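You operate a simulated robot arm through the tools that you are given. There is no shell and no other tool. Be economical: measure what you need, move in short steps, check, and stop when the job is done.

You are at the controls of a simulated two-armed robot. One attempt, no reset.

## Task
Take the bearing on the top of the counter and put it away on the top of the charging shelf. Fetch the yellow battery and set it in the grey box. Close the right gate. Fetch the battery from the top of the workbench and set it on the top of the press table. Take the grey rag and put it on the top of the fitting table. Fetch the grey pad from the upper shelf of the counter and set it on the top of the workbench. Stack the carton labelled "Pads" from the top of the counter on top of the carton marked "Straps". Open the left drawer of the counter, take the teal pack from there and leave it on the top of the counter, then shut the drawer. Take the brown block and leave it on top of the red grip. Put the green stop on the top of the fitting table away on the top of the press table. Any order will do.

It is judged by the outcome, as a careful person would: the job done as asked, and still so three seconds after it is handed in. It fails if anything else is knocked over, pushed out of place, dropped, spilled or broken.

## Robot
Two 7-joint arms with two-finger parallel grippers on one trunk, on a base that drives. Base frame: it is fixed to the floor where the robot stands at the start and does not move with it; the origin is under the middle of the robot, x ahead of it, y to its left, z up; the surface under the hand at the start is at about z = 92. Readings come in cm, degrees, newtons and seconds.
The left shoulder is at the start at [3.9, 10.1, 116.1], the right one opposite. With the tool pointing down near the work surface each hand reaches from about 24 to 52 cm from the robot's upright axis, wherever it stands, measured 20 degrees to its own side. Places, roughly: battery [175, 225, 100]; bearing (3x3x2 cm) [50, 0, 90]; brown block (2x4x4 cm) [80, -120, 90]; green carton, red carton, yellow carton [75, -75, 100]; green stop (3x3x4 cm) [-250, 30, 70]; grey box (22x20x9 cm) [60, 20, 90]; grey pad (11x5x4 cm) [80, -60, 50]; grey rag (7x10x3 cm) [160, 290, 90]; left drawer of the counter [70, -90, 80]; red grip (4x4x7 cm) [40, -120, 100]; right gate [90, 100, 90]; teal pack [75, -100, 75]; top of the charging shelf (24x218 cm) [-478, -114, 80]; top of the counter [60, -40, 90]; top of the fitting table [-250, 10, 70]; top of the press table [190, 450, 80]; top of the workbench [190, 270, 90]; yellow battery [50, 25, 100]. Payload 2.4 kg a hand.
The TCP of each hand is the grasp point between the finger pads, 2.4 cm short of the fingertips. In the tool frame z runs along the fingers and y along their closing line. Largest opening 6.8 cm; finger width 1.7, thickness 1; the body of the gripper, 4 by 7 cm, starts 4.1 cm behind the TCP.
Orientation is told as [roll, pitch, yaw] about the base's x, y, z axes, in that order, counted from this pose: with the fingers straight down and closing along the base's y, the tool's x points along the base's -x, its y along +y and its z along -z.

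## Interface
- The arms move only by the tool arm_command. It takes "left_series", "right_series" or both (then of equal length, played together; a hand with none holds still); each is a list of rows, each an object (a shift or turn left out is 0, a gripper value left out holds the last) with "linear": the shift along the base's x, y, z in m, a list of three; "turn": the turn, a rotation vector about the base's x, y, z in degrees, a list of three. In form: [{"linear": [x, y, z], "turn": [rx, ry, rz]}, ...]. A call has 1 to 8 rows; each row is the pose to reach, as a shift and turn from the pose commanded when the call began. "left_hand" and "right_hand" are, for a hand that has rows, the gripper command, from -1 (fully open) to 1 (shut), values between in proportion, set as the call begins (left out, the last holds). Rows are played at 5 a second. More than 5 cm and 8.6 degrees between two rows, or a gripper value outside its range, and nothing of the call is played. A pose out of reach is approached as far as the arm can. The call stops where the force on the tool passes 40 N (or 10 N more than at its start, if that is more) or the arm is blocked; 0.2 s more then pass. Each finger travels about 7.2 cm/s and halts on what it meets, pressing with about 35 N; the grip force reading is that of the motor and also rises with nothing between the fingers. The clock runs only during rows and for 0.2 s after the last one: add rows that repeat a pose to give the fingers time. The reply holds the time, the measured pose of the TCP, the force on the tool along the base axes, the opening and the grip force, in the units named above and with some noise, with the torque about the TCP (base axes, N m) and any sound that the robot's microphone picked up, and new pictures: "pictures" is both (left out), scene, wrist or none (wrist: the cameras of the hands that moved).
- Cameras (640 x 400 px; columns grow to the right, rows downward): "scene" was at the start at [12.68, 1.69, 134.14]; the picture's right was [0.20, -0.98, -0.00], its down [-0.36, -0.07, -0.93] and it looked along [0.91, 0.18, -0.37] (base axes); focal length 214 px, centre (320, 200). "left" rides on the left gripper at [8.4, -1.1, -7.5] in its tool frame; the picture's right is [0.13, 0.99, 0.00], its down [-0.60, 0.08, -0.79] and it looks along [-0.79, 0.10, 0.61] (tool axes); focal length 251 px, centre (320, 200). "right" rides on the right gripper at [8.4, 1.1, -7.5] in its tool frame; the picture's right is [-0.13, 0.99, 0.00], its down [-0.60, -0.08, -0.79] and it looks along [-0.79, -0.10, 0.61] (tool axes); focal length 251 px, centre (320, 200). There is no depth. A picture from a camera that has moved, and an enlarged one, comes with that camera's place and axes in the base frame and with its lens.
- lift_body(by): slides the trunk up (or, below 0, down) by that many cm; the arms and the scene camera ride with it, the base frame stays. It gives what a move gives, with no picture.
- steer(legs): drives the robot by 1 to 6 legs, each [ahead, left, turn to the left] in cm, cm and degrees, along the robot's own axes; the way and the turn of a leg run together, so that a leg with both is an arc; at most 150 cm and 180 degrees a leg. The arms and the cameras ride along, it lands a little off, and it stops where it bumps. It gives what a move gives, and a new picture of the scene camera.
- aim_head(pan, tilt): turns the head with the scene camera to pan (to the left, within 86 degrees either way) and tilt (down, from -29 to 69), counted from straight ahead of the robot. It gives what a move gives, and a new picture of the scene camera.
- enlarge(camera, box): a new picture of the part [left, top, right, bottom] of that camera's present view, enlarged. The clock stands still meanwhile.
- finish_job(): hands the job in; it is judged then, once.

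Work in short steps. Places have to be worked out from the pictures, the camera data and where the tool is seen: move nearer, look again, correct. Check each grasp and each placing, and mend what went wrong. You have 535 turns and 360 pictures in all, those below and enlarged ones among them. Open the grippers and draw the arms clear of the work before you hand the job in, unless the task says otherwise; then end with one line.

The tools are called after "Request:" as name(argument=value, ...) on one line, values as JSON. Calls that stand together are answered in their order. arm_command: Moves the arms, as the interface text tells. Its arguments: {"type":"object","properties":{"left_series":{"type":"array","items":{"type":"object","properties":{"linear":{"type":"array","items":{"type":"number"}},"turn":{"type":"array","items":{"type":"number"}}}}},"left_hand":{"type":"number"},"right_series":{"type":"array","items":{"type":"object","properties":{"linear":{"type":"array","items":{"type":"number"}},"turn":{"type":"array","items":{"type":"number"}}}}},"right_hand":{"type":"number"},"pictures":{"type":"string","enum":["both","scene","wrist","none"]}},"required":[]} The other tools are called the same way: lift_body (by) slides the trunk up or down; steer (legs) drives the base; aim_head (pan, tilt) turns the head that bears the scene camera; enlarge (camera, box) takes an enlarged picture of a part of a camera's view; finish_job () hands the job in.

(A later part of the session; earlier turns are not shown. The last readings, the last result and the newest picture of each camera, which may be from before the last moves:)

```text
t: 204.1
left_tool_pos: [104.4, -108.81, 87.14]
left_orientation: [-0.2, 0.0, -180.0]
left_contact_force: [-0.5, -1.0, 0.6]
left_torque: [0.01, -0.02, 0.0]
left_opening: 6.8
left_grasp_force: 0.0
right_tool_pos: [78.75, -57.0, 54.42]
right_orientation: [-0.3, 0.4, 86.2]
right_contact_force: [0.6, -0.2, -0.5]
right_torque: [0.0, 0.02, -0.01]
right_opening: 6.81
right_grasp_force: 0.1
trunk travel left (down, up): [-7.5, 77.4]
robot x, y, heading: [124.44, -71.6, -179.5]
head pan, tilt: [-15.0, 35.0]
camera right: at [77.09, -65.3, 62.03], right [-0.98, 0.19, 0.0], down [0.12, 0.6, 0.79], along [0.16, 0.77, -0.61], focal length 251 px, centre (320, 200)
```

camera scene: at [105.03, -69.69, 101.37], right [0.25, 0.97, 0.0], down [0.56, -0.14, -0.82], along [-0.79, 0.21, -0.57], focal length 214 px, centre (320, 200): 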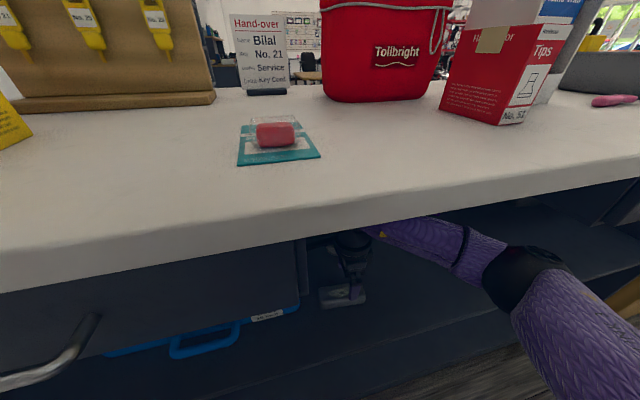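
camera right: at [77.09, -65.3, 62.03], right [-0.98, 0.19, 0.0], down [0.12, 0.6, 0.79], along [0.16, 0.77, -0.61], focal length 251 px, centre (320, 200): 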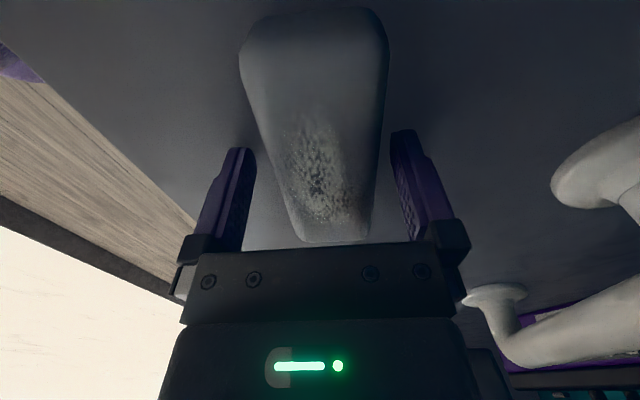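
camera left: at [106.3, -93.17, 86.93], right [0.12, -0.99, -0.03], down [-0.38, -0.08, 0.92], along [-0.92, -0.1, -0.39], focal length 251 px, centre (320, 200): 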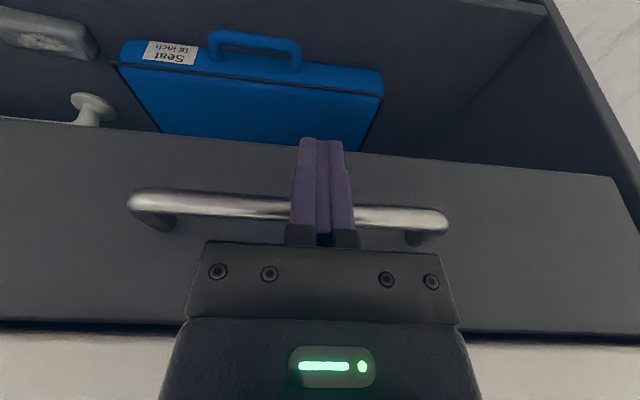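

Now the fingers flank the pad. Closing.

Request:
arm_command(right_hand=1, right_series=[{}, {}, {}, {}, {}], pictures="none")

Request:
lift_body(by=4)

Request:
enlarge(camera="right", box=[0, 0, 640, 400])

```text
t: 205.3
left_tool_pos: [104.39, -108.86, 87.22]
left_orientation: [-0.1, -0.1, -179.9]
left_contact_force: [0.2, -0.4, 0.4]
left_torque: [-0.02, 0.01, 0.02]
left_opening: 6.83
left_grasp_force: 0.0
right_tool_pos: [78.74, -56.95, 54.64]
right_orientation: [-0.3, 0.2, 86.2]
right_contact_force: [0.6, -0.6, 0.2]
right_torque: [0.04, 0.02, -0.04]
right_opening: 4.48
right_grasp_force: 35.1
trunk travel left (down, up): [-7.5, 77.4]
robot x, y, heading: [124.36, -71.65, -179.7]
head pan, tilt: [-15.0, 35.0]
```

```text
t: 206.1
left_tool_pos: [104.52, -108.87, 91.14]
left_orientation: [0.0, -0.1, -180.0]
left_contact_force: [0.0, 0.7, 0.4]
left_torque: [0.02, -0.04, 0.0]
left_opening: 6.81
left_grasp_force: 0.0
right_tool_pos: [78.75, -56.89, 58.61]
right_orientation: [-0.4, 0.4, 86.2]
right_contact_force: [0.4, -0.7, -1.4]
right_torque: [0.02, 0.04, -0.01]
right_opening: 4.48
right_grasp_force: 34.9
trunk travel left (down, up): [-11.5, 73.4]
robot x, y, heading: [124.53, -71.77, -179.7]
head pan, tilt: [-15.0, 35.0]
```

```text
1.00 times, centred on (320, 200) of right (not enlarged: the box is as wide or as high as the picture)
camera zoom: at [77.08, -65.22, 66.08], right [-0.98, 0.19, -0.01], down [0.12, 0.6, 0.79], along [0.16, 0.77, -0.61], focal length 251 px, centre (320, 200)
```

zoom: 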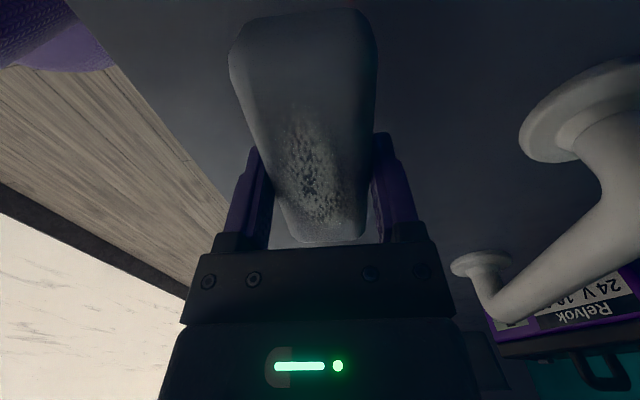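

Pad is held and lifted. I back straight out 45 cm.

Request:
steer(legs=[[-45, 0, 0]])

Request:
lift_body(by=40)

Request:
aim_head(pan=10, tilt=35)

```text
t: 208.9
left_tool_pos: [150.46, -108.48, 91.27]
left_orientation: [-0.1, 0.0, 180.0]
left_contact_force: [0.2, 0.1, 0.1]
left_torque: [0.0, 0.02, 0.0]
left_opening: 6.79
left_grasp_force: 0.0
right_tool_pos: [124.87, -56.45, 58.64]
right_orientation: [-0.2, 0.2, 86.1]
right_contact_force: [0.5, -0.4, -1.4]
right_torque: [0.02, -0.01, 0.04]
right_opening: 4.48
right_grasp_force: 35.3
trunk travel left (down, up): [-11.5, 73.4]
robot x, y, heading: [170.65, -71.4, -179.5]
head pan, tilt: [-15.0, 35.0]
camera scene: at [152.45, -69.33, 105.51], right [0.25, 0.97, 0.0], down [0.56, -0.14, -0.82], along [-0.79, 0.21, -0.57], focal length 214 px, centre (320, 200)
```

scene: 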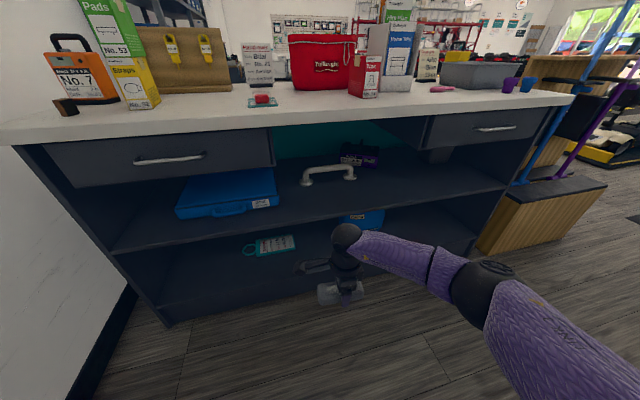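

```text
t: 212.7
left_tool_pos: [150.32, -108.55, 131.08]
left_orientation: [-0.1, -0.2, -180.0]
left_contact_force: [0.4, 0.3, 0.0]
left_torque: [-0.02, 0.02, -0.02]
left_opening: 6.8
left_grasp_force: 0.0
right_tool_pos: [124.76, -56.56, 98.57]
right_orientation: [-0.2, 0.3, 86.2]
right_contact_force: [0.3, 0.9, -1.8]
right_torque: [-0.02, -0.01, 0.02]
right_opening: 4.44
right_grasp_force: 35.1
trunk travel left (down, up): [-51.5, 33.4]
robot x, y, heading: [170.81, -71.48, -179.6]
head pan, tilt: [-15.0, 35.0]
```

```text
t: 213.6
left_tool_pos: [150.43, -108.56, 131.28]
left_orientation: [-0.1, 0.0, 180.0]
left_contact_force: [-0.6, 0.2, 0.2]
left_torque: [-0.04, 0.03, 0.03]
left_opening: 6.82
left_grasp_force: 0.1
right_tool_pos: [124.75, -56.55, 98.56]
right_orientation: [-0.2, 0.3, 86.1]
right_contact_force: [0.2, -0.1, -0.6]
right_torque: [0.03, 0.02, 0.02]
right_opening: 4.46
right_grasp_force: 35.0
trunk travel left (down, up): [-51.5, 33.4]
robot x, y, heading: [170.65, -70.97, -179.8]
head pan, tilt: [10.0, 35.0]
camera scene: at [160.16, -73.08, 146.06], right [-0.18, 0.98, 0.0], down [0.56, 0.1, -0.82], along [-0.81, -0.15, -0.57], focal length 214 px, centre (320, 200)
```

scene: 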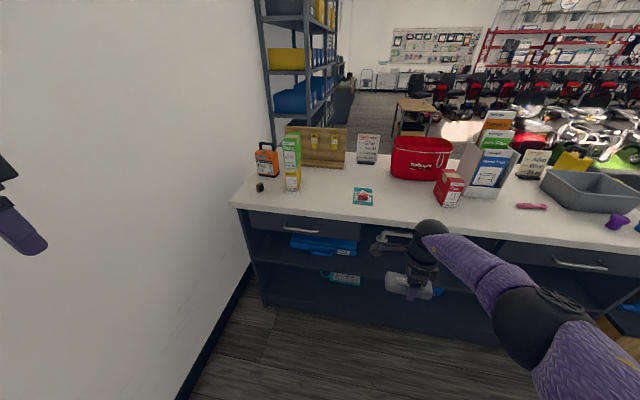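

Next the brown block. I tuck the pad hand back/up and bring the left hand to a working pose.

Request:
arm_command(right_series=[{"linear": [0.025, 0.01, 0.03]}, {"linear": [0.05, 0.02, 0.06]}, {"linear": [0.075, 0.03, 0.09]}, {"linear": [0.1, 0.04, 0.12]}, {"linear": [0.12, 0.05, 0.16]}, {"linear": [0.13, 0.05, 0.2]}], left_series=[{"linear": [-0.025, 0.03, 0]}, {"linear": [-0.05, 0.06, 0]}, {"linear": [-0.075, 0.09, 0]}, {"linear": [-0.1, 0.12, 0]}, {"linear": [-0.125, 0.15, -0.01]}, {"linear": [-0.15, 0.17, -0.03]}], pictures="none")

Request:
steer(legs=[[0, 26, 0], [46, 0, 0]])

Request:
enlarge(camera="left", box=[160, 0, 480, 200])

```text
t: 215.0
left_tool_pos: [135.29, -91.52, 128.21]
left_orientation: [-0.2, 0.0, -180.0]
left_contact_force: [-0.1, 0.9, -0.6]
left_torque: [-0.01, -0.04, 0.01]
left_opening: 6.83
left_grasp_force: 0.1
right_tool_pos: [137.93, -51.53, 118.66]
right_orientation: [-0.2, 0.4, 86.1]
right_contact_force: [-0.3, -0.3, -1.1]
right_torque: [0.02, 0.0, 0.02]
right_opening: 4.47
right_grasp_force: 34.8
trunk travel left (down, up): [-51.5, 33.4]
robot x, y, heading: [170.64, -71.41, -179.4]
head pan, tilt: [10.0, 35.0]
```

```text
t: 219.2
left_tool_pos: [89.74, -117.44, 128.18]
left_orientation: [0.0, -0.1, -179.9]
left_contact_force: [0.7, 0.3, -0.1]
left_torque: [0.0, -0.01, 0.01]
left_opening: 6.83
left_grasp_force: 0.0
right_tool_pos: [92.08, -77.36, 118.67]
right_orientation: [-0.2, 0.4, 86.4]
right_contact_force: [-1.7, 0.5, -1.4]
right_torque: [-0.01, -0.02, 0.01]
right_opening: 4.44
right_grasp_force: 35.1
trunk travel left (down, up): [-51.5, 33.4]
robot x, y, heading: [125.24, -96.98, -179.6]
head pan, tilt: [10.0, 35.0]
camera scene: at [114.39, -98.88, 146.05], right [-0.18, 0.98, 0.0], down [0.56, 0.1, -0.82], along [-0.8, -0.15, -0.57], focal length 214 px, centre (320, 200)
```

scene: 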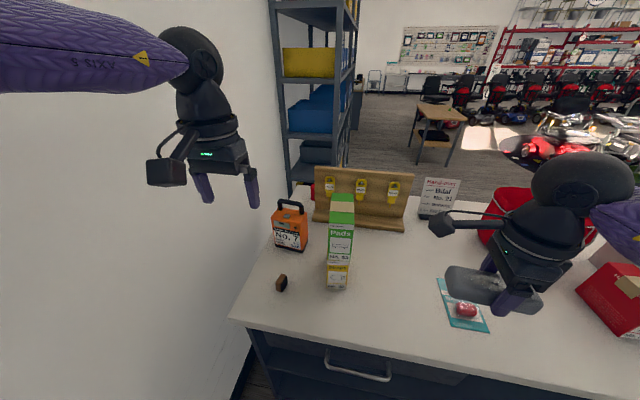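

```text
2.00 times, centred on (320, 100) of left
camera zoom: at [98.35, -116.38, 135.67], right [0.13, -0.99, 0.0], down [-0.6, -0.08, 0.79], along [-0.79, -0.1, -0.61], focal length 503 px, centre (320, 400)
```

zoom: 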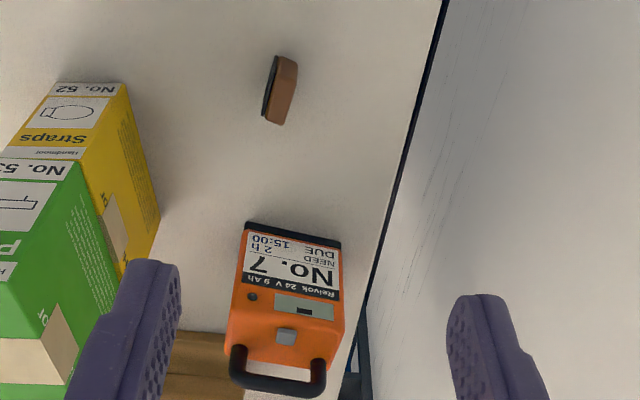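

Brown block: centre ≈(82.3,-115.5), thin side (2 cm) along y, top z≈96. I move the left hand above it.

Request:
arm_command(left_series=[{"linear": [-0.015, 0.004, -0.045]}, {"linear": [-0.03, 0.008, -0.09]}, {"linear": [-0.045, 0.012, -0.135]}, {"linear": [-0.06, 0.016, -0.18]}, {"linear": [-0.072, 0.019, -0.225]}, {"linear": [-0.072, 0.019, -0.245]}], pictures="wrist")

```text
t: 220.6
left_tool_pos: [86.17, -117.17, 106.75]
left_orientation: [-0.1, -0.1, -179.9]
left_contact_force: [-0.5, 0.0, -0.1]
left_torque: [-0.02, 0.02, 0.0]
left_opening: 6.83
left_grasp_force: 0.0
left hand out of reach, approached as far as the arm can: row 4, 5, 6
right_tool_pos: [92.21, -77.44, 118.72]
right_orientation: [-0.2, 0.3, 86.3]
right_contact_force: [-0.7, 0.1, -1.3]
right_torque: [0.0, 0.03, 0.01]
right_opening: 4.46
right_grasp_force: 35.3
trunk travel left (down, up): [-51.5, 33.4]
robot x, y, heading: [125.18, -96.89, -179.4]
head pan, tilt: [10.0, 35.0]
camera left: at [94.7, -116.06, 114.19], right [0.13, -0.99, 0.0], down [-0.6, -0.08, 0.79], along [-0.79, -0.1, -0.61], focal length 251 px, centre (320, 200)
```

left: 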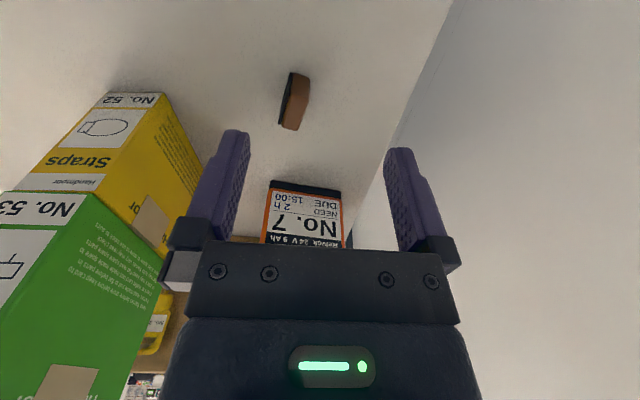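

I lower the trunk 8 cm to restore reach, then centre over the block (≈(82.8,-115.4)).

Request:
lift_body(by=-8)

Request:
arm_command(left_series=[{"linear": [-0.02, 0.01, 0.01]}, {"linear": [-0.034, 0.018, 0.015]}, {"linear": [-0.034, 0.018, 0.01]}], pictures="wrist")

```text
t: 221.8
left_tool_pos: [86.0, -117.31, 98.78]
left_orientation: [-0.1, -0.1, -179.8]
left_contact_force: [-0.1, -0.4, 0.1]
left_torque: [0.02, 0.01, -0.02]
left_opening: 6.8
left_grasp_force: 0.0
right_tool_pos: [92.22, -77.43, 110.61]
right_orientation: [-0.3, 0.2, 86.3]
right_contact_force: [0.3, 0.5, -1.1]
right_torque: [-0.02, -0.01, 0.01]
right_opening: 4.45
right_grasp_force: 35.2
trunk travel left (down, up): [-43.5, 41.4]
robot x, y, heading: [125.19, -97.19, -179.6]
head pan, tilt: [10.0, 35.0]
```

```text
t: 222.6
left_tool_pos: [84.05, -116.2, 100.88]
left_orientation: [-0.1, -0.1, -179.9]
left_contact_force: [-0.3, -0.4, -0.8]
left_torque: [-0.01, 0.01, 0.04]
left_opening: 6.79
left_grasp_force: 0.0
left hand out of reach, approached as far as the arm can: row 1, 2, 3
right_tool_pos: [92.4, -77.58, 110.79]
right_orientation: [-0.3, 0.3, 86.3]
right_contact_force: [-0.8, -0.4, -0.3]
right_torque: [0.02, -0.03, -0.04]
right_opening: 4.46
right_grasp_force: 34.9
trunk travel left (down, up): [-43.5, 41.4]
robot x, y, heading: [125.18, -97.13, -179.5]
head pan, tilt: [10.0, 35.0]
camera left: at [92.66, -115.14, 108.36], right [0.13, -0.99, 0.0], down [-0.6, -0.08, 0.79], along [-0.79, -0.1, -0.61], focal length 251 px, centre (320, 200)
```

left: 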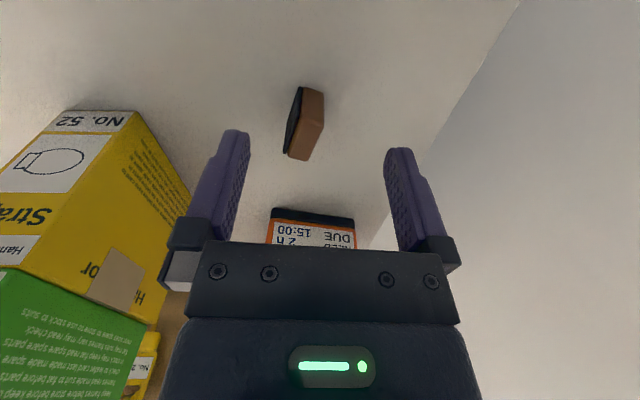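

I use the base for the last 1.2 cm, then lower with the trunk.

Request:
steer(legs=[[1.5, -1, 0]])

Request:
lift_body(by=-5.5)

Request:
enlarge(camera="left", box=[160, 50, 480, 250])

```text
t: 223.4
left_tool_pos: [82.54, -115.28, 100.91]
left_orientation: [-0.1, 0.0, -179.7]
left_contact_force: [0.6, 0.3, -0.4]
left_torque: [-0.01, -0.05, 0.05]
left_opening: 6.83
left_grasp_force: 0.1
right_tool_pos: [90.49, -76.46, 110.6]
right_orientation: [-0.4, 0.3, 86.2]
right_contact_force: [-0.7, -0.3, -0.7]
right_torque: [0.01, 0.02, 0.02]
right_opening: 4.45
right_grasp_force: 35.3
trunk travel left (down, up): [-43.5, 41.4]
robot x, y, heading: [123.35, -95.93, -179.4]
head pan, tilt: [10.0, 35.0]
camera scene: at [112.02, -97.83, 138.01], right [-0.18, 0.98, 0.0], down [0.56, 0.1, -0.82], along [-0.8, -0.15, -0.57], focal length 214 px, centre (320, 200)
```

scene: 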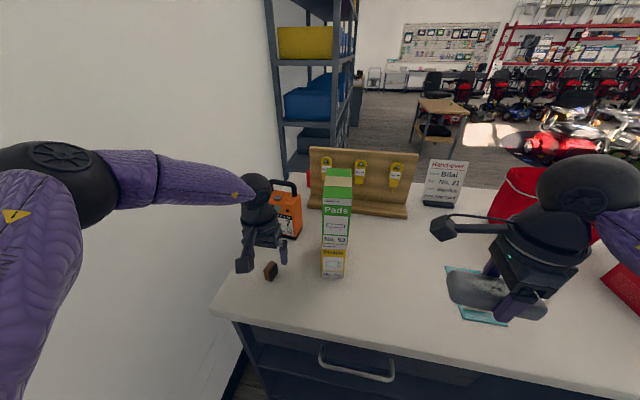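

```text
t: 224.3
left_tool_pos: [82.66, -115.37, 95.38]
left_orientation: [-0.1, -0.1, -179.8]
left_contact_force: [0.6, -0.3, 0.2]
left_torque: [-0.01, 0.0, 0.01]
left_opening: 6.8
left_grasp_force: 0.0
right_tool_pos: [90.67, -76.43, 105.27]
right_orientation: [-0.2, 0.4, 86.3]
right_contact_force: [0.1, 0.2, -1.0]
right_torque: [0.0, 0.01, -0.02]
right_opening: 4.47
right_grasp_force: 34.8
trunk travel left (down, up): [-38.0, 46.9]
robot x, y, heading: [123.1, -96.2, -179.1]
head pan, tilt: [10.0, 35.0]
```

```text
2.00 times, centred on (320, 150) of left
camera zoom: at [91.15, -114.15, 102.86], right [0.13, -0.99, 0.0], down [-0.6, -0.08, 0.79], along [-0.79, -0.1, -0.61], focal length 503 px, centre (320, 300)
```

zoom: 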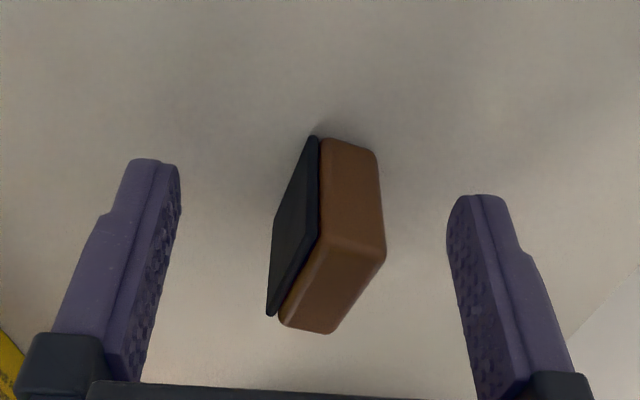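

Block is yawed about 12°. I align the hand (−12°), lower 0.6 cm and close.

Request:
arm_command(left_series=[{"turn": [0, 0, -6]}, {"turn": [0, 0, -12], "linear": [0, 0, -0.006]}, {"turn": [0, 0, -12], "linear": [0, 0, -0.006]}], pictures="wrist")

Request:
arm_command(left_hand=1, left_series=[{}, {}, {}, {}], pictures="wrist")

```text
t: 225.1
left_tool_pos: [82.67, -115.39, 94.88]
left_orientation: [-0.1, -0.2, 168.1]
left_contact_force: [-0.6, -1.3, -0.7]
left_torque: [0.02, 0.01, 0.01]
left_opening: 6.79
left_grasp_force: 0.1
right_tool_pos: [90.67, -76.45, 105.06]
right_orientation: [-0.2, 0.3, 86.3]
right_contact_force: [0.1, -0.1, -0.9]
right_torque: [-0.01, 0.03, -0.02]
right_opening: 4.44
right_grasp_force: 34.4
trunk travel left (down, up): [-38.0, 46.9]
robot x, y, heading: [123.25, -96.29, -179.2]
head pan, tilt: [10.0, 35.0]
camera left: at [91.19, -115.94, 102.23], right [-0.08, -1.0, 0.0], down [-0.61, 0.05, 0.79], along [-0.79, 0.06, -0.61], focal length 251 px, centre (320, 200)
```

left: 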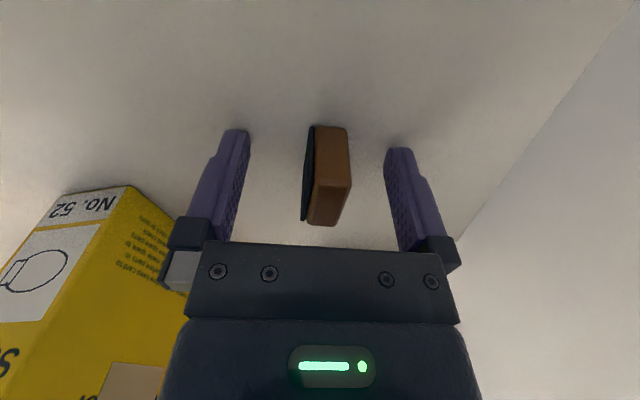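

```text
t: 226.1
left_tool_pos: [82.6, -115.25, 94.75]
left_orientation: [-0.1, -0.2, 168.3]
left_contact_force: [0.3, -0.3, 0.8]
left_torque: [-0.03, 0.02, -0.02]
left_opening: 1.8
left_grasp_force: 34.9
right_tool_pos: [90.53, -76.43, 105.11]
right_orientation: [-0.3, 0.3, 86.3]
right_contact_force: [0.3, -0.1, -0.8]
right_torque: [0.03, -0.01, -0.01]
right_opening: 4.45
right_grasp_force: 34.7
trunk travel left (down, up): [-38.0, 46.9]
robot x, y, heading: [123.18, -96.04, -179.2]
head pan, tilt: [10.0, 35.0]
camera left: at [91.2, -115.92, 102.23], right [-0.08, -1.0, 0.0], down [-0.61, 0.05, 0.79], along [-0.79, 0.06, -0.61], focal length 251 px, centre (320, 200)
```

left: 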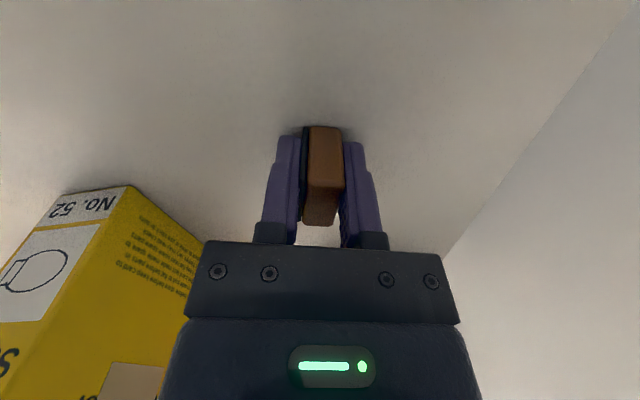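

Block gripped (1.8 cm). I lift, back off and start the trip round to the counter's front side.

Request:
lift_body(by=20)

Request:
steer(legs=[[-38, 0, 0], [0, -120, 0], [0, -115, 0]])

```text
t: 228.3
left_tool_pos: [82.82, -115.42, 116.39]
left_orientation: [0.4, -2.4, 168.2]
left_contact_force: [0.9, 0.0, -0.7]
left_torque: [0.04, 0.01, 0.03]
left_opening: 1.79
left_grasp_force: 34.7
right_tool_pos: [90.51, -76.48, 125.06]
right_orientation: [-0.2, 0.3, 86.4]
right_contact_force: [0.7, -0.7, -0.9]
right_torque: [0.05, -0.02, -0.01]
right_opening: 4.45
right_grasp_force: 34.6
trunk travel left (down, up): [-58.0, 26.9]
robot x, y, heading: [123.43, -96.02, -179.5]
head pan, tilt: [10.0, 35.0]
```

```text
t: 241.9
left_tool_pos: [121.22, 121.8, 116.44]
left_orientation: [0.4, -2.6, 167.7]
left_contact_force: [0.2, 0.5, -0.8]
left_torque: [0.01, -0.04, 0.01]
left_opening: 1.82
left_grasp_force: 34.8
right_tool_pos: [129.45, 160.76, 125.2]
right_orientation: [-0.2, 0.3, 85.9]
right_contact_force: [0.4, 0.7, -1.6]
right_torque: [-0.01, -0.02, -0.02]
right_opening: 4.46
right_grasp_force: 35.2
trunk travel left (down, up): [-58.0, 26.9]
robot x, y, heading: [162.13, 140.77, -179.9]
head pan, tilt: [10.0, 35.0]
camera scene: at [151.98, 139.12, 152.57], right [-0.17, 0.98, 0.0], down [0.56, 0.1, -0.82], along [-0.81, -0.14, -0.57], focal length 214 px, centre (320, 200)
```

scene: 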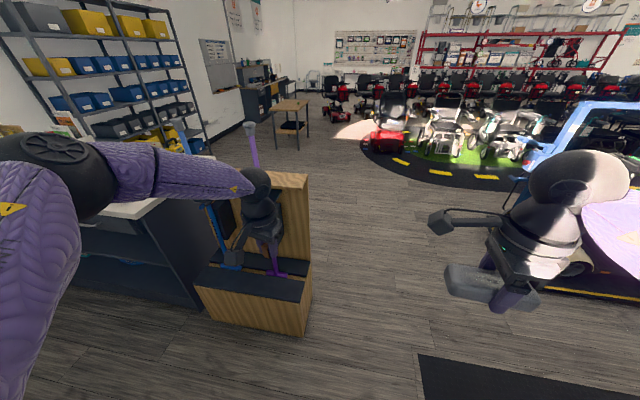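

To keep the left elbow clear of the crutch tops, I first advance a bit, shift right (+y), then pass the stand.

Request:
steer(legs=[[30, 0, 0], [0, -32, 0], [145, 0, 0], [12, 0, 0]])

```text
t: 253.4
left_tool_pos: [-66.97, 151.05, 116.42]
left_orientation: [0.4, -2.3, 168.9]
left_contact_force: [-1.0, 0.1, -0.5]
left_torque: [0.01, 0.01, 0.01]
left_opening: 1.83
left_grasp_force: 35.0
right_tool_pos: [-59.62, 189.98, 125.23]
right_orientation: [-0.4, 0.3, 87.2]
right_contact_force: [0.1, -0.1, -1.1]
right_torque: [0.02, -0.03, 0.0]
right_opening: 4.46
right_grasp_force: 34.8
trunk travel left (down, up): [-58.0, 26.9]
robot x, y, heading: [-26.68, 170.53, -178.7]
head pan, tilt: [10.0, 35.0]
camera scene: at [-36.67, 168.95, 152.56], right [-0.2, 0.98, 0.0], down [0.56, 0.11, -0.82], along [-0.8, -0.16, -0.57], focal length 214 px, centre (320, 200)
```

scene: 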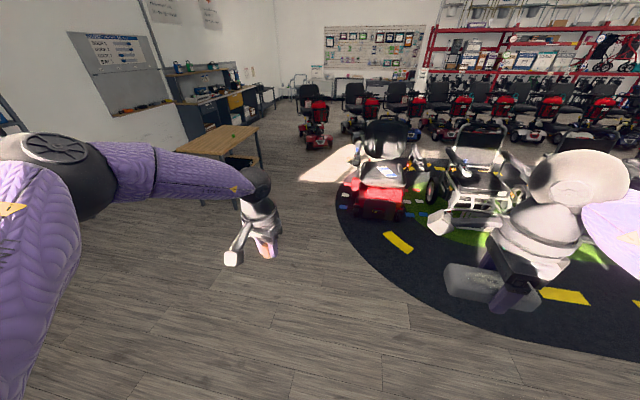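

I turn to heading −45° and travel along the counter front toward the red grip end, stopping to look.

Request:
steer(legs=[[0, 0, 134], [83, -79, 0], [78, -79, 0]])

Request:
aim_head(pan=0, tilt=35)

```text
t: 270.2
left_tool_pos: [29.6, -69.37, 116.47]
left_orientation: [0.4, -2.4, -54.5]
left_contact_force: [-0.3, -0.1, 0.4]
left_torque: [0.0, 0.03, 0.02]
left_opening: 1.79
left_grasp_force: 35.4
right_tool_pos: [-2.61, -92.57, 125.15]
right_orientation: [-0.2, 0.4, -136.4]
right_contact_force: [0.6, -0.2, -1.5]
right_torque: [-0.02, -0.02, -0.01]
right_opening: 4.44
right_grasp_force: 35.0
trunk travel left (down, up): [-58.0, 26.9]
robot x, y, heading: [-13.21, -55.49, -42.0]
head pan, tilt: [10.0, 35.0]
camera scene: at [-4.73, -61.72, 152.57], right [-0.53, -0.85, 0.0], down [-0.49, 0.31, -0.82], along [0.69, -0.44, -0.57], focal length 214 px, centre (320, 200)
```

scene: 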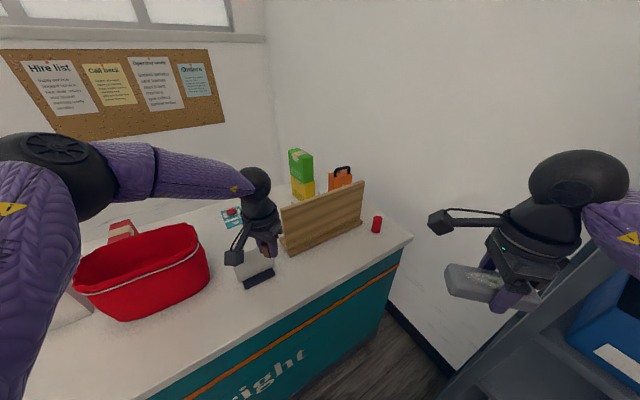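

```text
t: 270.9
left_tool_pos: [29.66, -69.31, 116.52]
left_orientation: [0.5, -2.5, -54.7]
left_contact_force: [-0.1, -0.4, 0.1]
left_torque: [0.0, -0.03, 0.04]
left_opening: 1.81
left_grasp_force: 34.6
right_tool_pos: [-2.46, -92.53, 125.12]
right_orientation: [-0.2, 0.3, -136.4]
right_contact_force: [0.3, -0.3, -1.0]
right_torque: [0.01, -0.01, -0.01]
right_opening: 4.45
right_grasp_force: 35.2
trunk travel left (down, up): [-58.0, 26.9]
robot x, y, heading: [-13.67, -55.45, -42.2]
head pan, tilt: [0.0, 35.0]
camera scene: at [-5.66, -62.9, 152.57], right [-0.67, -0.74, 0.0], down [-0.43, 0.39, -0.82], along [0.61, -0.55, -0.57], focal length 214 px, centre (320, 200)
```

scene: 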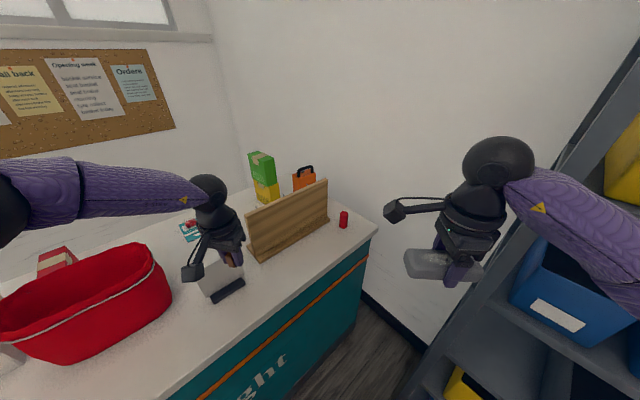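

Red grip seen near (38,-116). Zooming in; the grey rack is close on the right.

Request:
enlarge(camera="scene", box=[230, 140, 430, 290])

Request:
aim_head(pan=-50, tilt=40)

```text
2.67 times, centred on (330, 215) of scene
camera zoom: at [-5.66, -62.9, 152.57], right [-0.67, -0.74, 0.0], down [-0.43, 0.39, -0.82], along [0.61, -0.55, -0.57], focal length 572 px, centre (293, 160)
```

zoom: 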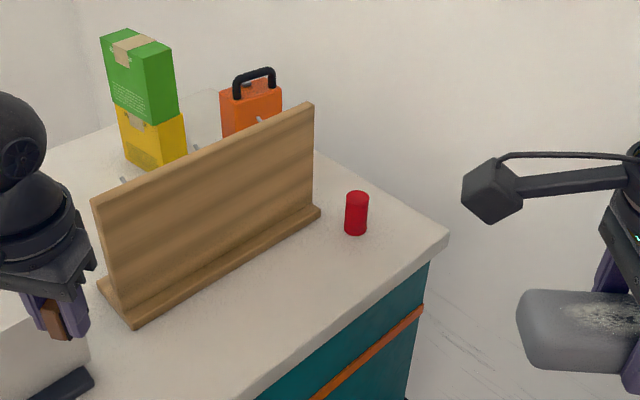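

```text
t: 272.1
left_tool_pos: [29.63, -69.38, 116.43]
left_orientation: [0.4, -2.5, -54.6]
left_contact_force: [-0.5, -0.8, -0.3]
left_torque: [0.0, 0.01, -0.01]
left_opening: 1.8
left_grasp_force: 35.3
right_tool_pos: [-2.6, -92.59, 125.2]
right_orientation: [-0.1, 0.3, -136.4]
right_contact_force: [-0.5, 0.4, -1.4]
right_torque: [0.01, 0.03, 0.01]
right_opening: 4.45
right_grasp_force: 34.5
trunk travel left (down, up): [-58.0, 26.9]
robot x, y, heading: [-13.37, -55.87, -42.1]
head pan, tilt: [-50.0, 40.0]
camera scene: at [-12.5, -65.49, 151.82], right [-1.0, 0.04, 0.0], down [0.02, 0.64, -0.77], along [-0.03, -0.77, -0.64], focal length 214 px, centre (320, 200)
```

scene: 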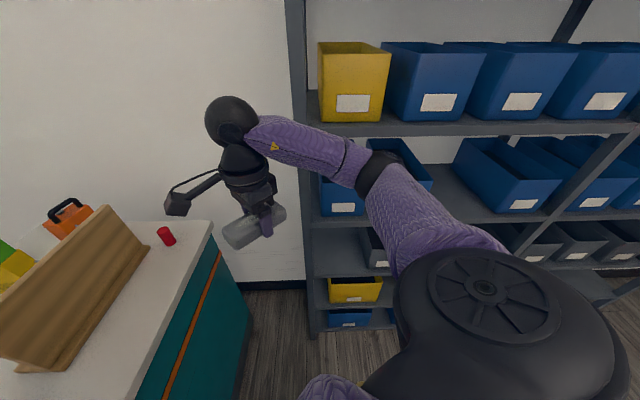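

The rack corner (≈(-10,-115)) prevents a left-hand approach to the grip at (38,-115.5). I'll set the block down temporarily on the counter front strip (≈(35,-80)) and place it later with the free right hand. Repositioning.

Request:
steer(legs=[[0, 0, 17], [13, -4.7, 0]])

Request:
enlarge(camera="left", box=[0, 0, 640, 400])

```text
t: 274.4
left_tool_pos: [41.36, -65.82, 116.32]
left_orientation: [0.5, -2.4, -37.6]
left_contact_force: [0.3, -0.6, -0.3]
left_torque: [0.02, 0.02, -0.02]
left_opening: 1.81
left_grasp_force: 35.2
right_tool_pos: [17.43, -97.45, 125.11]
right_orientation: [-0.3, 0.3, -119.4]
right_contact_force: [0.4, 0.1, -1.2]
right_torque: [0.0, 0.02, 0.02]
right_opening: 4.46
right_grasp_force: 34.9
trunk travel left (down, up): [-58.0, 26.9]
robot x, y, heading: [-3.78, -65.68, -25.4]
head pan, tilt: [-50.0, 40.0]
camera scene: at [-0.01, -74.52, 151.81], right [-0.97, -0.26, 0.0], down [-0.17, 0.62, -0.77], along [0.2, -0.74, -0.64], focal length 214 px, centre (320, 200)
```

scene: 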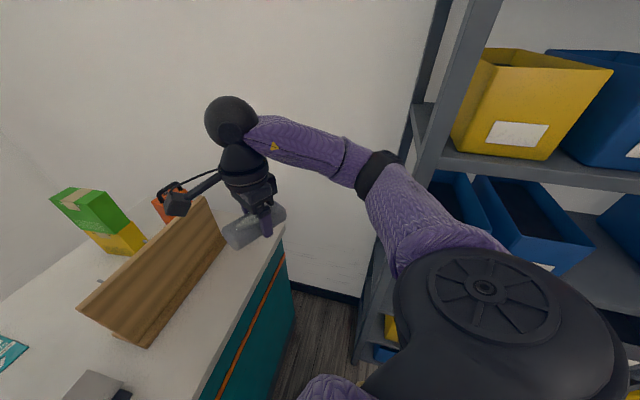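

```text
1.00 times, centred on (320, 200) of left (not enlarged: the box is as wide or as high as the picture)
camera zoom: at [33.97, -61.38, 123.55], right [0.5, 0.86, 0.0], down [0.5, -0.29, 0.82], along [0.71, -0.41, -0.57], focal length 251 px, centre (320, 200)
```

zoom: 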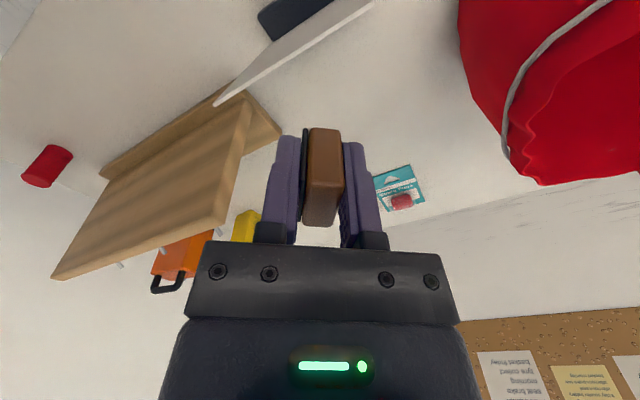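

I move the left hand to (35,-80) above the free front strip and level it.

Request:
arm_command(left_series=[{"linear": [-0.02, -0.04, 0.0]}, {"linear": [-0.04, -0.08, 0.0], "turn": [0.5, 1.1, 0]}, {"linear": [-0.055, -0.115, 0.0], "turn": [1.07, 2.2, 0]}, {"linear": [-0.064, -0.142, -0.02], "turn": [1.07, 2.2, 0]}, {"linear": [-0.064, -0.142, -0.06], "turn": [1.07, 2.2, 0]}, {"linear": [-0.064, -0.142, -0.1], "turn": [1.07, 2.2, 0]}, {"linear": [-0.064, -0.142, -0.14], "turn": [1.07, 2.2, 0]}, {"linear": [-0.064, -0.142, -0.18], "turn": [1.07, 2.2, 0]}], pictures="wrist")

```text
t: 276.2
left_tool_pos: [32.29, -66.45, 112.11]
left_orientation: [-0.1, -0.1, -37.5]
left_contact_force: [0.1, -0.3, -1.0]
left_torque: [-0.02, -0.01, 0.03]
left_opening: 1.81
left_grasp_force: 35.1
left hand out of reach, approached as far as the arm can: row 1, 2, 3, 4, 5, 6, 7, 8
right_tool_pos: [17.32, -97.33, 125.14]
right_orientation: [-0.2, 0.3, -119.4]
right_contact_force: [-0.3, -0.7, -1.8]
right_torque: [-0.01, 0.02, -0.02]
right_opening: 4.45
right_grasp_force: 35.1
trunk travel left (down, up): [-58.0, 26.9]
robot x, y, heading: [-3.51, -65.74, -25.1]
head pan, tilt: [-50.0, 40.0]
camera left: at [25.14, -62.05, 119.61], right [0.5, 0.86, 0.0], down [0.53, -0.3, 0.79], along [0.69, -0.4, -0.61], focal length 251 px, centre (320, 200)
```

left: 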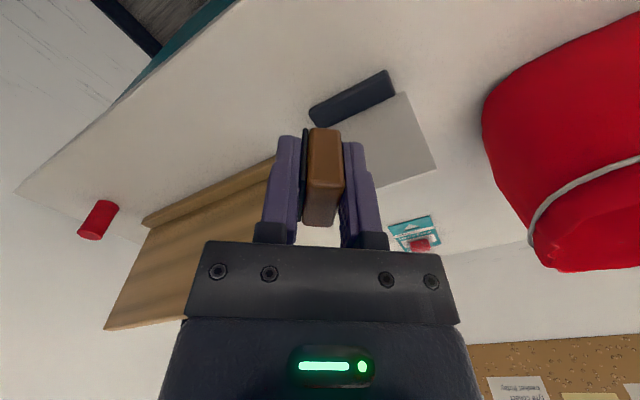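

I'll set the block down right below here (≈(33,-66), clear of the card), lowering with the trunk.

Request:
lift_body(by=-15.5)

Request:
arm_command(left_series=[{"linear": [0.008, 0.005, 0]}, {"linear": [0.01, 0.01, -0.005]}, {"linear": [0.01, 0.01, -0.012]}], pictures="wrist")

```text
t: 278.0
left_tool_pos: [31.85, -66.31, 96.6]
left_orientation: [-0.1, -0.1, -37.5]
left_contact_force: [0.8, -0.1, -0.8]
left_torque: [-0.01, 0.0, 0.02]
left_opening: 1.78
left_grasp_force: 34.5
right_tool_pos: [17.26, -97.33, 109.74]
right_orientation: [-0.2, 0.4, -119.3]
right_contact_force: [-0.3, -0.4, -1.4]
right_torque: [0.01, 0.03, 0.0]
right_opening: 4.46
right_grasp_force: 35.1
trunk travel left (down, up): [-42.5, 42.4]
robot x, y, heading: [-3.62, -65.39, -24.8]
head pan, tilt: [-50.0, 40.0]
```

```text
t: 278.8
left_tool_pos: [32.86, -65.35, 95.39]
left_orientation: [-0.2, -0.2, -37.4]
left_contact_force: [0.1, 0.6, -1.1]
left_torque: [0.04, -0.02, 0.0]
left_opening: 1.8
left_grasp_force: 35.3
right_tool_pos: [17.3, -97.27, 109.8]
right_orientation: [-0.2, 0.3, -119.4]
right_contact_force: [0.0, -0.5, -1.0]
right_torque: [-0.02, 0.05, 0.01]
right_opening: 4.46
right_grasp_force: 35.2
trunk travel left (down, up): [-42.5, 42.4]
robot x, y, heading: [-3.51, -65.59, -25.4]
head pan, tilt: [-50.0, 40.0]
camera left: at [25.67, -61.06, 102.92], right [0.5, 0.87, 0.0], down [0.53, -0.3, 0.79], along [0.69, -0.4, -0.61], focal length 251 px, centre (320, 200)
```

left: 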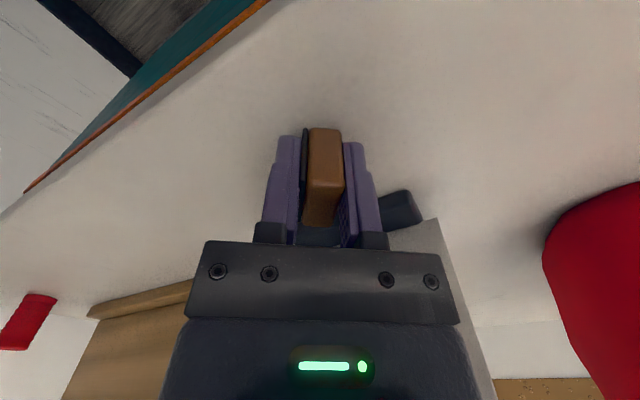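

Request:
arm_command(left_series=[{"linear": [0, 0, -0.003]}, {"linear": [0, 0, -0.006]}], pictures="none")

Request:
arm_command(left_hand=-0.2, left_series=[{}, {}, {}, {"linear": [0, 0, 0.03]}, {"linear": [0, 0, 0.07]}, {"linear": [0, 0, 0.11]}], pictures="wrist")

```text
t: 279.4
left_tool_pos: [32.79, -65.42, 94.88]
left_orientation: [-0.1, -0.1, -37.5]
left_contact_force: [-0.6, 0.8, -0.5]
left_torque: [-0.02, 0.0, -0.01]
left_opening: 1.79
left_grasp_force: 35.2
right_tool_pos: [17.33, -97.35, 109.71]
right_orientation: [-0.2, 0.4, -119.3]
right_contact_force: [-0.6, 0.5, -1.0]
right_torque: [0.03, -0.01, 0.0]
right_opening: 4.44
right_grasp_force: 35.1
trunk travel left (down, up): [-42.5, 42.4]
robot x, y, heading: [-3.67, -65.22, -24.8]
head pan, tilt: [-50.0, 40.0]
```

```text
t: 280.8
left_tool_pos: [32.8, -65.1, 105.93]
left_orientation: [-0.1, -0.1, -37.6]
left_contact_force: [0.5, 0.1, 0.4]
left_torque: [-0.01, 0.03, 0.01]
left_opening: 4.08
left_grasp_force: 0.1
right_tool_pos: [17.35, -97.28, 109.71]
right_orientation: [-0.2, 0.3, -119.3]
right_contact_force: [0.0, 0.3, -0.8]
right_torque: [0.0, -0.01, 0.03]
right_opening: 4.45
right_grasp_force: 35.2
trunk travel left (down, up): [-42.5, 42.4]
robot x, y, heading: [-3.71, -65.41, -25.3]
head pan, tilt: [-50.0, 40.0]
camera left: at [25.57, -60.82, 113.44], right [0.5, 0.86, 0.0], down [0.53, -0.3, 0.79], along [0.69, -0.4, -0.61], focal length 251 px, centre (320, 200)
```

left: 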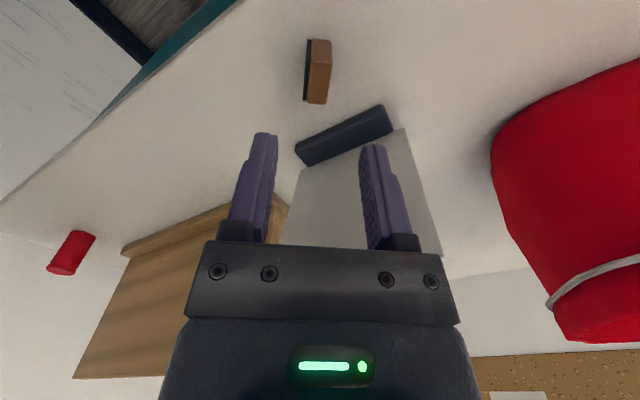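

The block stands safely at (32.8,-65.4). Next: the yellow battery. I raise, face +x and move to its place.

Request:
lift_body(by=10)

Request:
steer(legs=[[-6, 0, 0], [0, 0, 25.2], [0, 80, 0], [4, 0, 0]])

Request:
aim_head(pan=15, tilt=40)

```text
t: 282.1
left_tool_pos: [32.82, -65.33, 115.91]
left_orientation: [0.0, 0.0, -37.5]
left_contact_force: [0.6, -0.3, 0.1]
left_torque: [0.03, 0.01, 0.01]
left_opening: 4.09
left_grasp_force: 0.0
right_tool_pos: [17.47, -97.36, 119.73]
right_orientation: [-0.2, 0.4, -119.5]
right_contact_force: [1.0, -0.2, -1.2]
right_torque: [-0.04, 0.01, 0.0]
right_opening: 4.47
right_grasp_force: 34.4
trunk travel left (down, up): [-52.5, 32.4]
robot x, y, heading: [-3.77, -65.36, -25.0]
head pan, tilt: [-50.0, 40.0]
```

```text
t: 288.8
left_tool_pos: [29.33, 32.68, 115.8]
left_orientation: [-0.1, 0.0, -13.7]
left_contact_force: [0.7, -0.1, 0.0]
left_torque: [0.01, -0.01, 0.01]
left_opening: 4.08
left_grasp_force: 0.0
right_tool_pos: [28.17, -2.9, 119.6]
right_orientation: [-0.3, 0.3, -95.4]
right_contact_force: [1.5, 0.3, -1.4]
right_torque: [-0.02, 0.01, -0.02]
right_opening: 4.42
right_grasp_force: 34.9
trunk travel left (down, up): [-52.5, 32.4]
robot x, y, heading: [-4.29, 17.98, -1.2]
head pan, tilt: [-50.0, 40.0]
camera scene: at [3.25, 10.93, 146.3], right [-0.78, -0.63, 0.0], down [-0.4, 0.5, -0.77], along [0.48, -0.6, -0.64], focal length 214 px, centre (320, 200)
```

scene: 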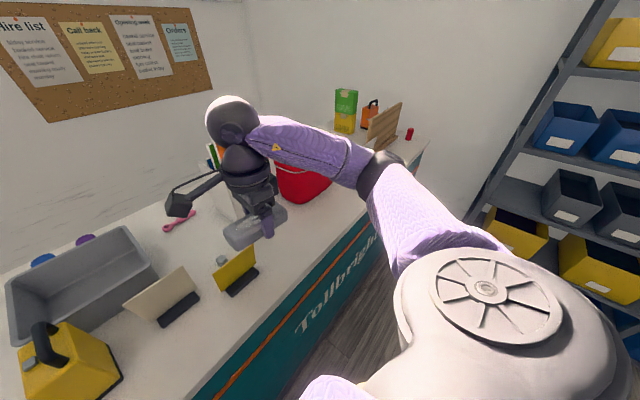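

```text
t: 290.1
left_tool_pos: [29.13, 32.66, 115.89]
left_orientation: [-0.1, 0.0, -13.6]
left_contact_force: [-0.4, 0.1, -0.4]
left_torque: [-0.01, 0.02, -0.02]
left_opening: 4.1
left_grasp_force: 0.2
right_tool_pos: [28.14, -2.99, 119.73]
right_orientation: [-0.1, 0.3, -95.5]
right_contact_force: [0.0, 0.3, -2.1]
right_torque: [0.02, 0.01, -0.05]
right_opening: 4.46
right_grasp_force: 34.7
trunk travel left (down, up): [-52.5, 32.4]
robot x, y, heading: [-4.26, 17.92, -1.4]
head pan, tilt: [15.0, 40.0]
camera scene: at [5.98, 19.58, 146.31], right [0.24, -0.97, 0.0], down [-0.62, -0.15, -0.77], along [0.74, 0.18, -0.64], focal length 214 px, centre (320, 200)
```

scene: 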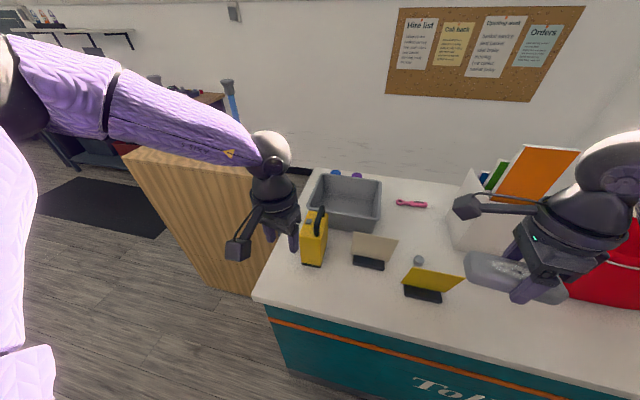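

Request:
enlarge(camera="scene", box=[270, 160, 430, 280])

```text
3.33 times, centred on (350, 220) of scene
camera zoom: at [5.98, 19.58, 146.31], right [0.24, -0.97, 0.0], down [-0.62, -0.15, -0.77], along [0.74, 0.18, -0.64], focal length 715 px, centre (220, 133)
```

zoom: 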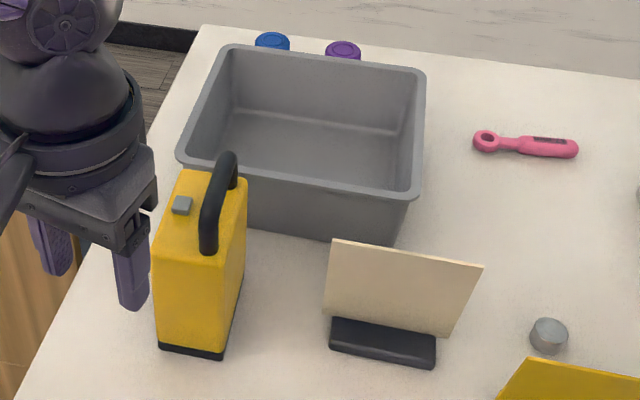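

Battery footprint x 39–49, y 27.6–33; handle bar along x at (44.2,29), top z≈109. Box rim x 54–74, y 13–35, z 101. I raise the trunk, move closer, and straighten the hand's yaw.

Request:
lift_body(by=10)

Request:
steer(legs=[[6, -6, 1.3]])

Request:
arm_command(left_hand=-0.3, left_series=[{"turn": [0, 0, 6]}, {"turn": [0, 0, 11.5]}], pictures="none")

Request:
arm_command(left_series=[{"turn": [0, -7, 0], "linear": [0.02, 0, 0]}, {"turn": [0, -14, 0], "linear": [0.04, 0, 0]}, {"turn": [0, -21, 0], "linear": [0.06, 0.01, 0]}, {"turn": [0, -28, 0], "linear": [0.08, 0.02, 0]}, {"turn": [0, -35, 0], "linear": [0.09, 0.023, 0]}], pictures="wrist")

```text
t: 291.5
left_tool_pos: [29.18, 32.65, 125.8]
left_orientation: [-0.2, -0.1, -13.6]
left_contact_force: [0.7, 1.2, 0.0]
left_torque: [0.0, 0.05, -0.04]
left_opening: 4.09
left_grasp_force: 0.0
right_tool_pos: [28.1, -2.81, 129.79]
right_orientation: [-0.2, 0.3, -95.5]
right_contact_force: [-0.4, -0.1, -1.3]
right_torque: [-0.02, 0.02, 0.03]
right_opening: 4.44
right_grasp_force: 34.3
trunk travel left (down, up): [-62.5, 22.4]
robot x, y, heading: [-4.18, 17.71, -1.3]
head pan, tilt: [15.0, 40.0]
```

```text
t: 292.5
left_tool_pos: [34.71, 27.16, 125.83]
left_orientation: [-0.1, 0.0, -12.3]
left_contact_force: [1.4, -0.7, 0.4]
left_torque: [0.05, 0.0, 0.0]
left_opening: 4.08
left_grasp_force: 0.0
right_tool_pos: [34.35, -8.29, 129.78]
right_orientation: [-0.3, 0.3, -94.2]
right_contact_force: [0.6, 0.0, -1.6]
right_torque: [-0.01, -0.01, -0.01]
right_opening: 4.46
right_grasp_force: 35.1
trunk travel left (down, up): [-62.5, 22.4]
robot x, y, heading: [1.66, 11.74, 0.1]
head pan, tilt: [15.0, 40.0]
camera scene: at [11.36, 13.67, 156.32], right [0.26, -0.97, 0.0], down [-0.62, -0.17, -0.77], along [0.74, 0.2, -0.64], focal length 214 px, centre (320, 200)
```

scene: 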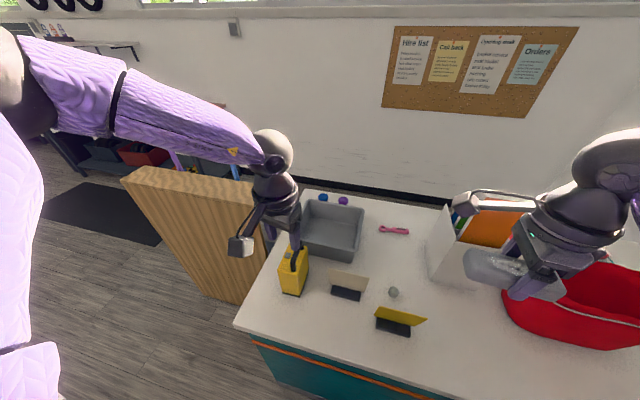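

```text
t: 293.1
left_tool_pos: [34.82, 27.3, 125.97]
left_orientation: [-0.1, -0.2, -0.7]
left_contact_force: [-0.2, 0.7, 0.4]
left_torque: [0.0, 0.0, -0.03]
left_opening: 4.44
left_grasp_force: 0.1
right_tool_pos: [34.43, -8.21, 129.53]
right_orientation: [-0.1, 0.3, -94.1]
right_contact_force: [0.7, -0.4, -1.5]
right_torque: [0.03, 0.0, 0.03]
right_opening: 4.44
right_grasp_force: 34.7
trunk travel left (down, up): [-62.5, 22.4]
robot x, y, heading: [1.48, 11.48, -0.0]
head pan, tilt: [15.0, 40.0]
```

```text
t: 294.3
left_tool_pos: [43.87, 29.63, 125.85]
left_orientation: [0.5, -35.1, -0.9]
left_contact_force: [0.1, -0.4, 0.4]
left_torque: [0.01, 0.0, 0.02]
left_opening: 4.41
left_grasp_force: 0.0
right_tool_pos: [34.26, -8.2, 129.68]
right_orientation: [-0.1, 0.3, -94.1]
right_contact_force: [0.3, 0.1, -1.3]
right_torque: [0.01, 0.02, 0.01]
right_opening: 4.47
right_grasp_force: 35.2
trunk travel left (down, up): [-62.5, 22.4]
robot x, y, heading: [1.53, 11.67, 0.1]
head pan, tilt: [15.0, 40.0]
camera left: at [32.81, 28.7, 127.19], right [-0.09, 0.99, -0.07], down [0.04, 0.07, 1.0], along [0.99, 0.09, -0.05], focal length 251 px, centre (320, 200)
```

left: 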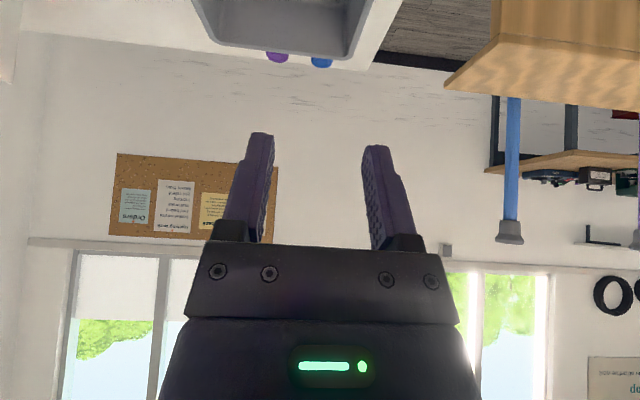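

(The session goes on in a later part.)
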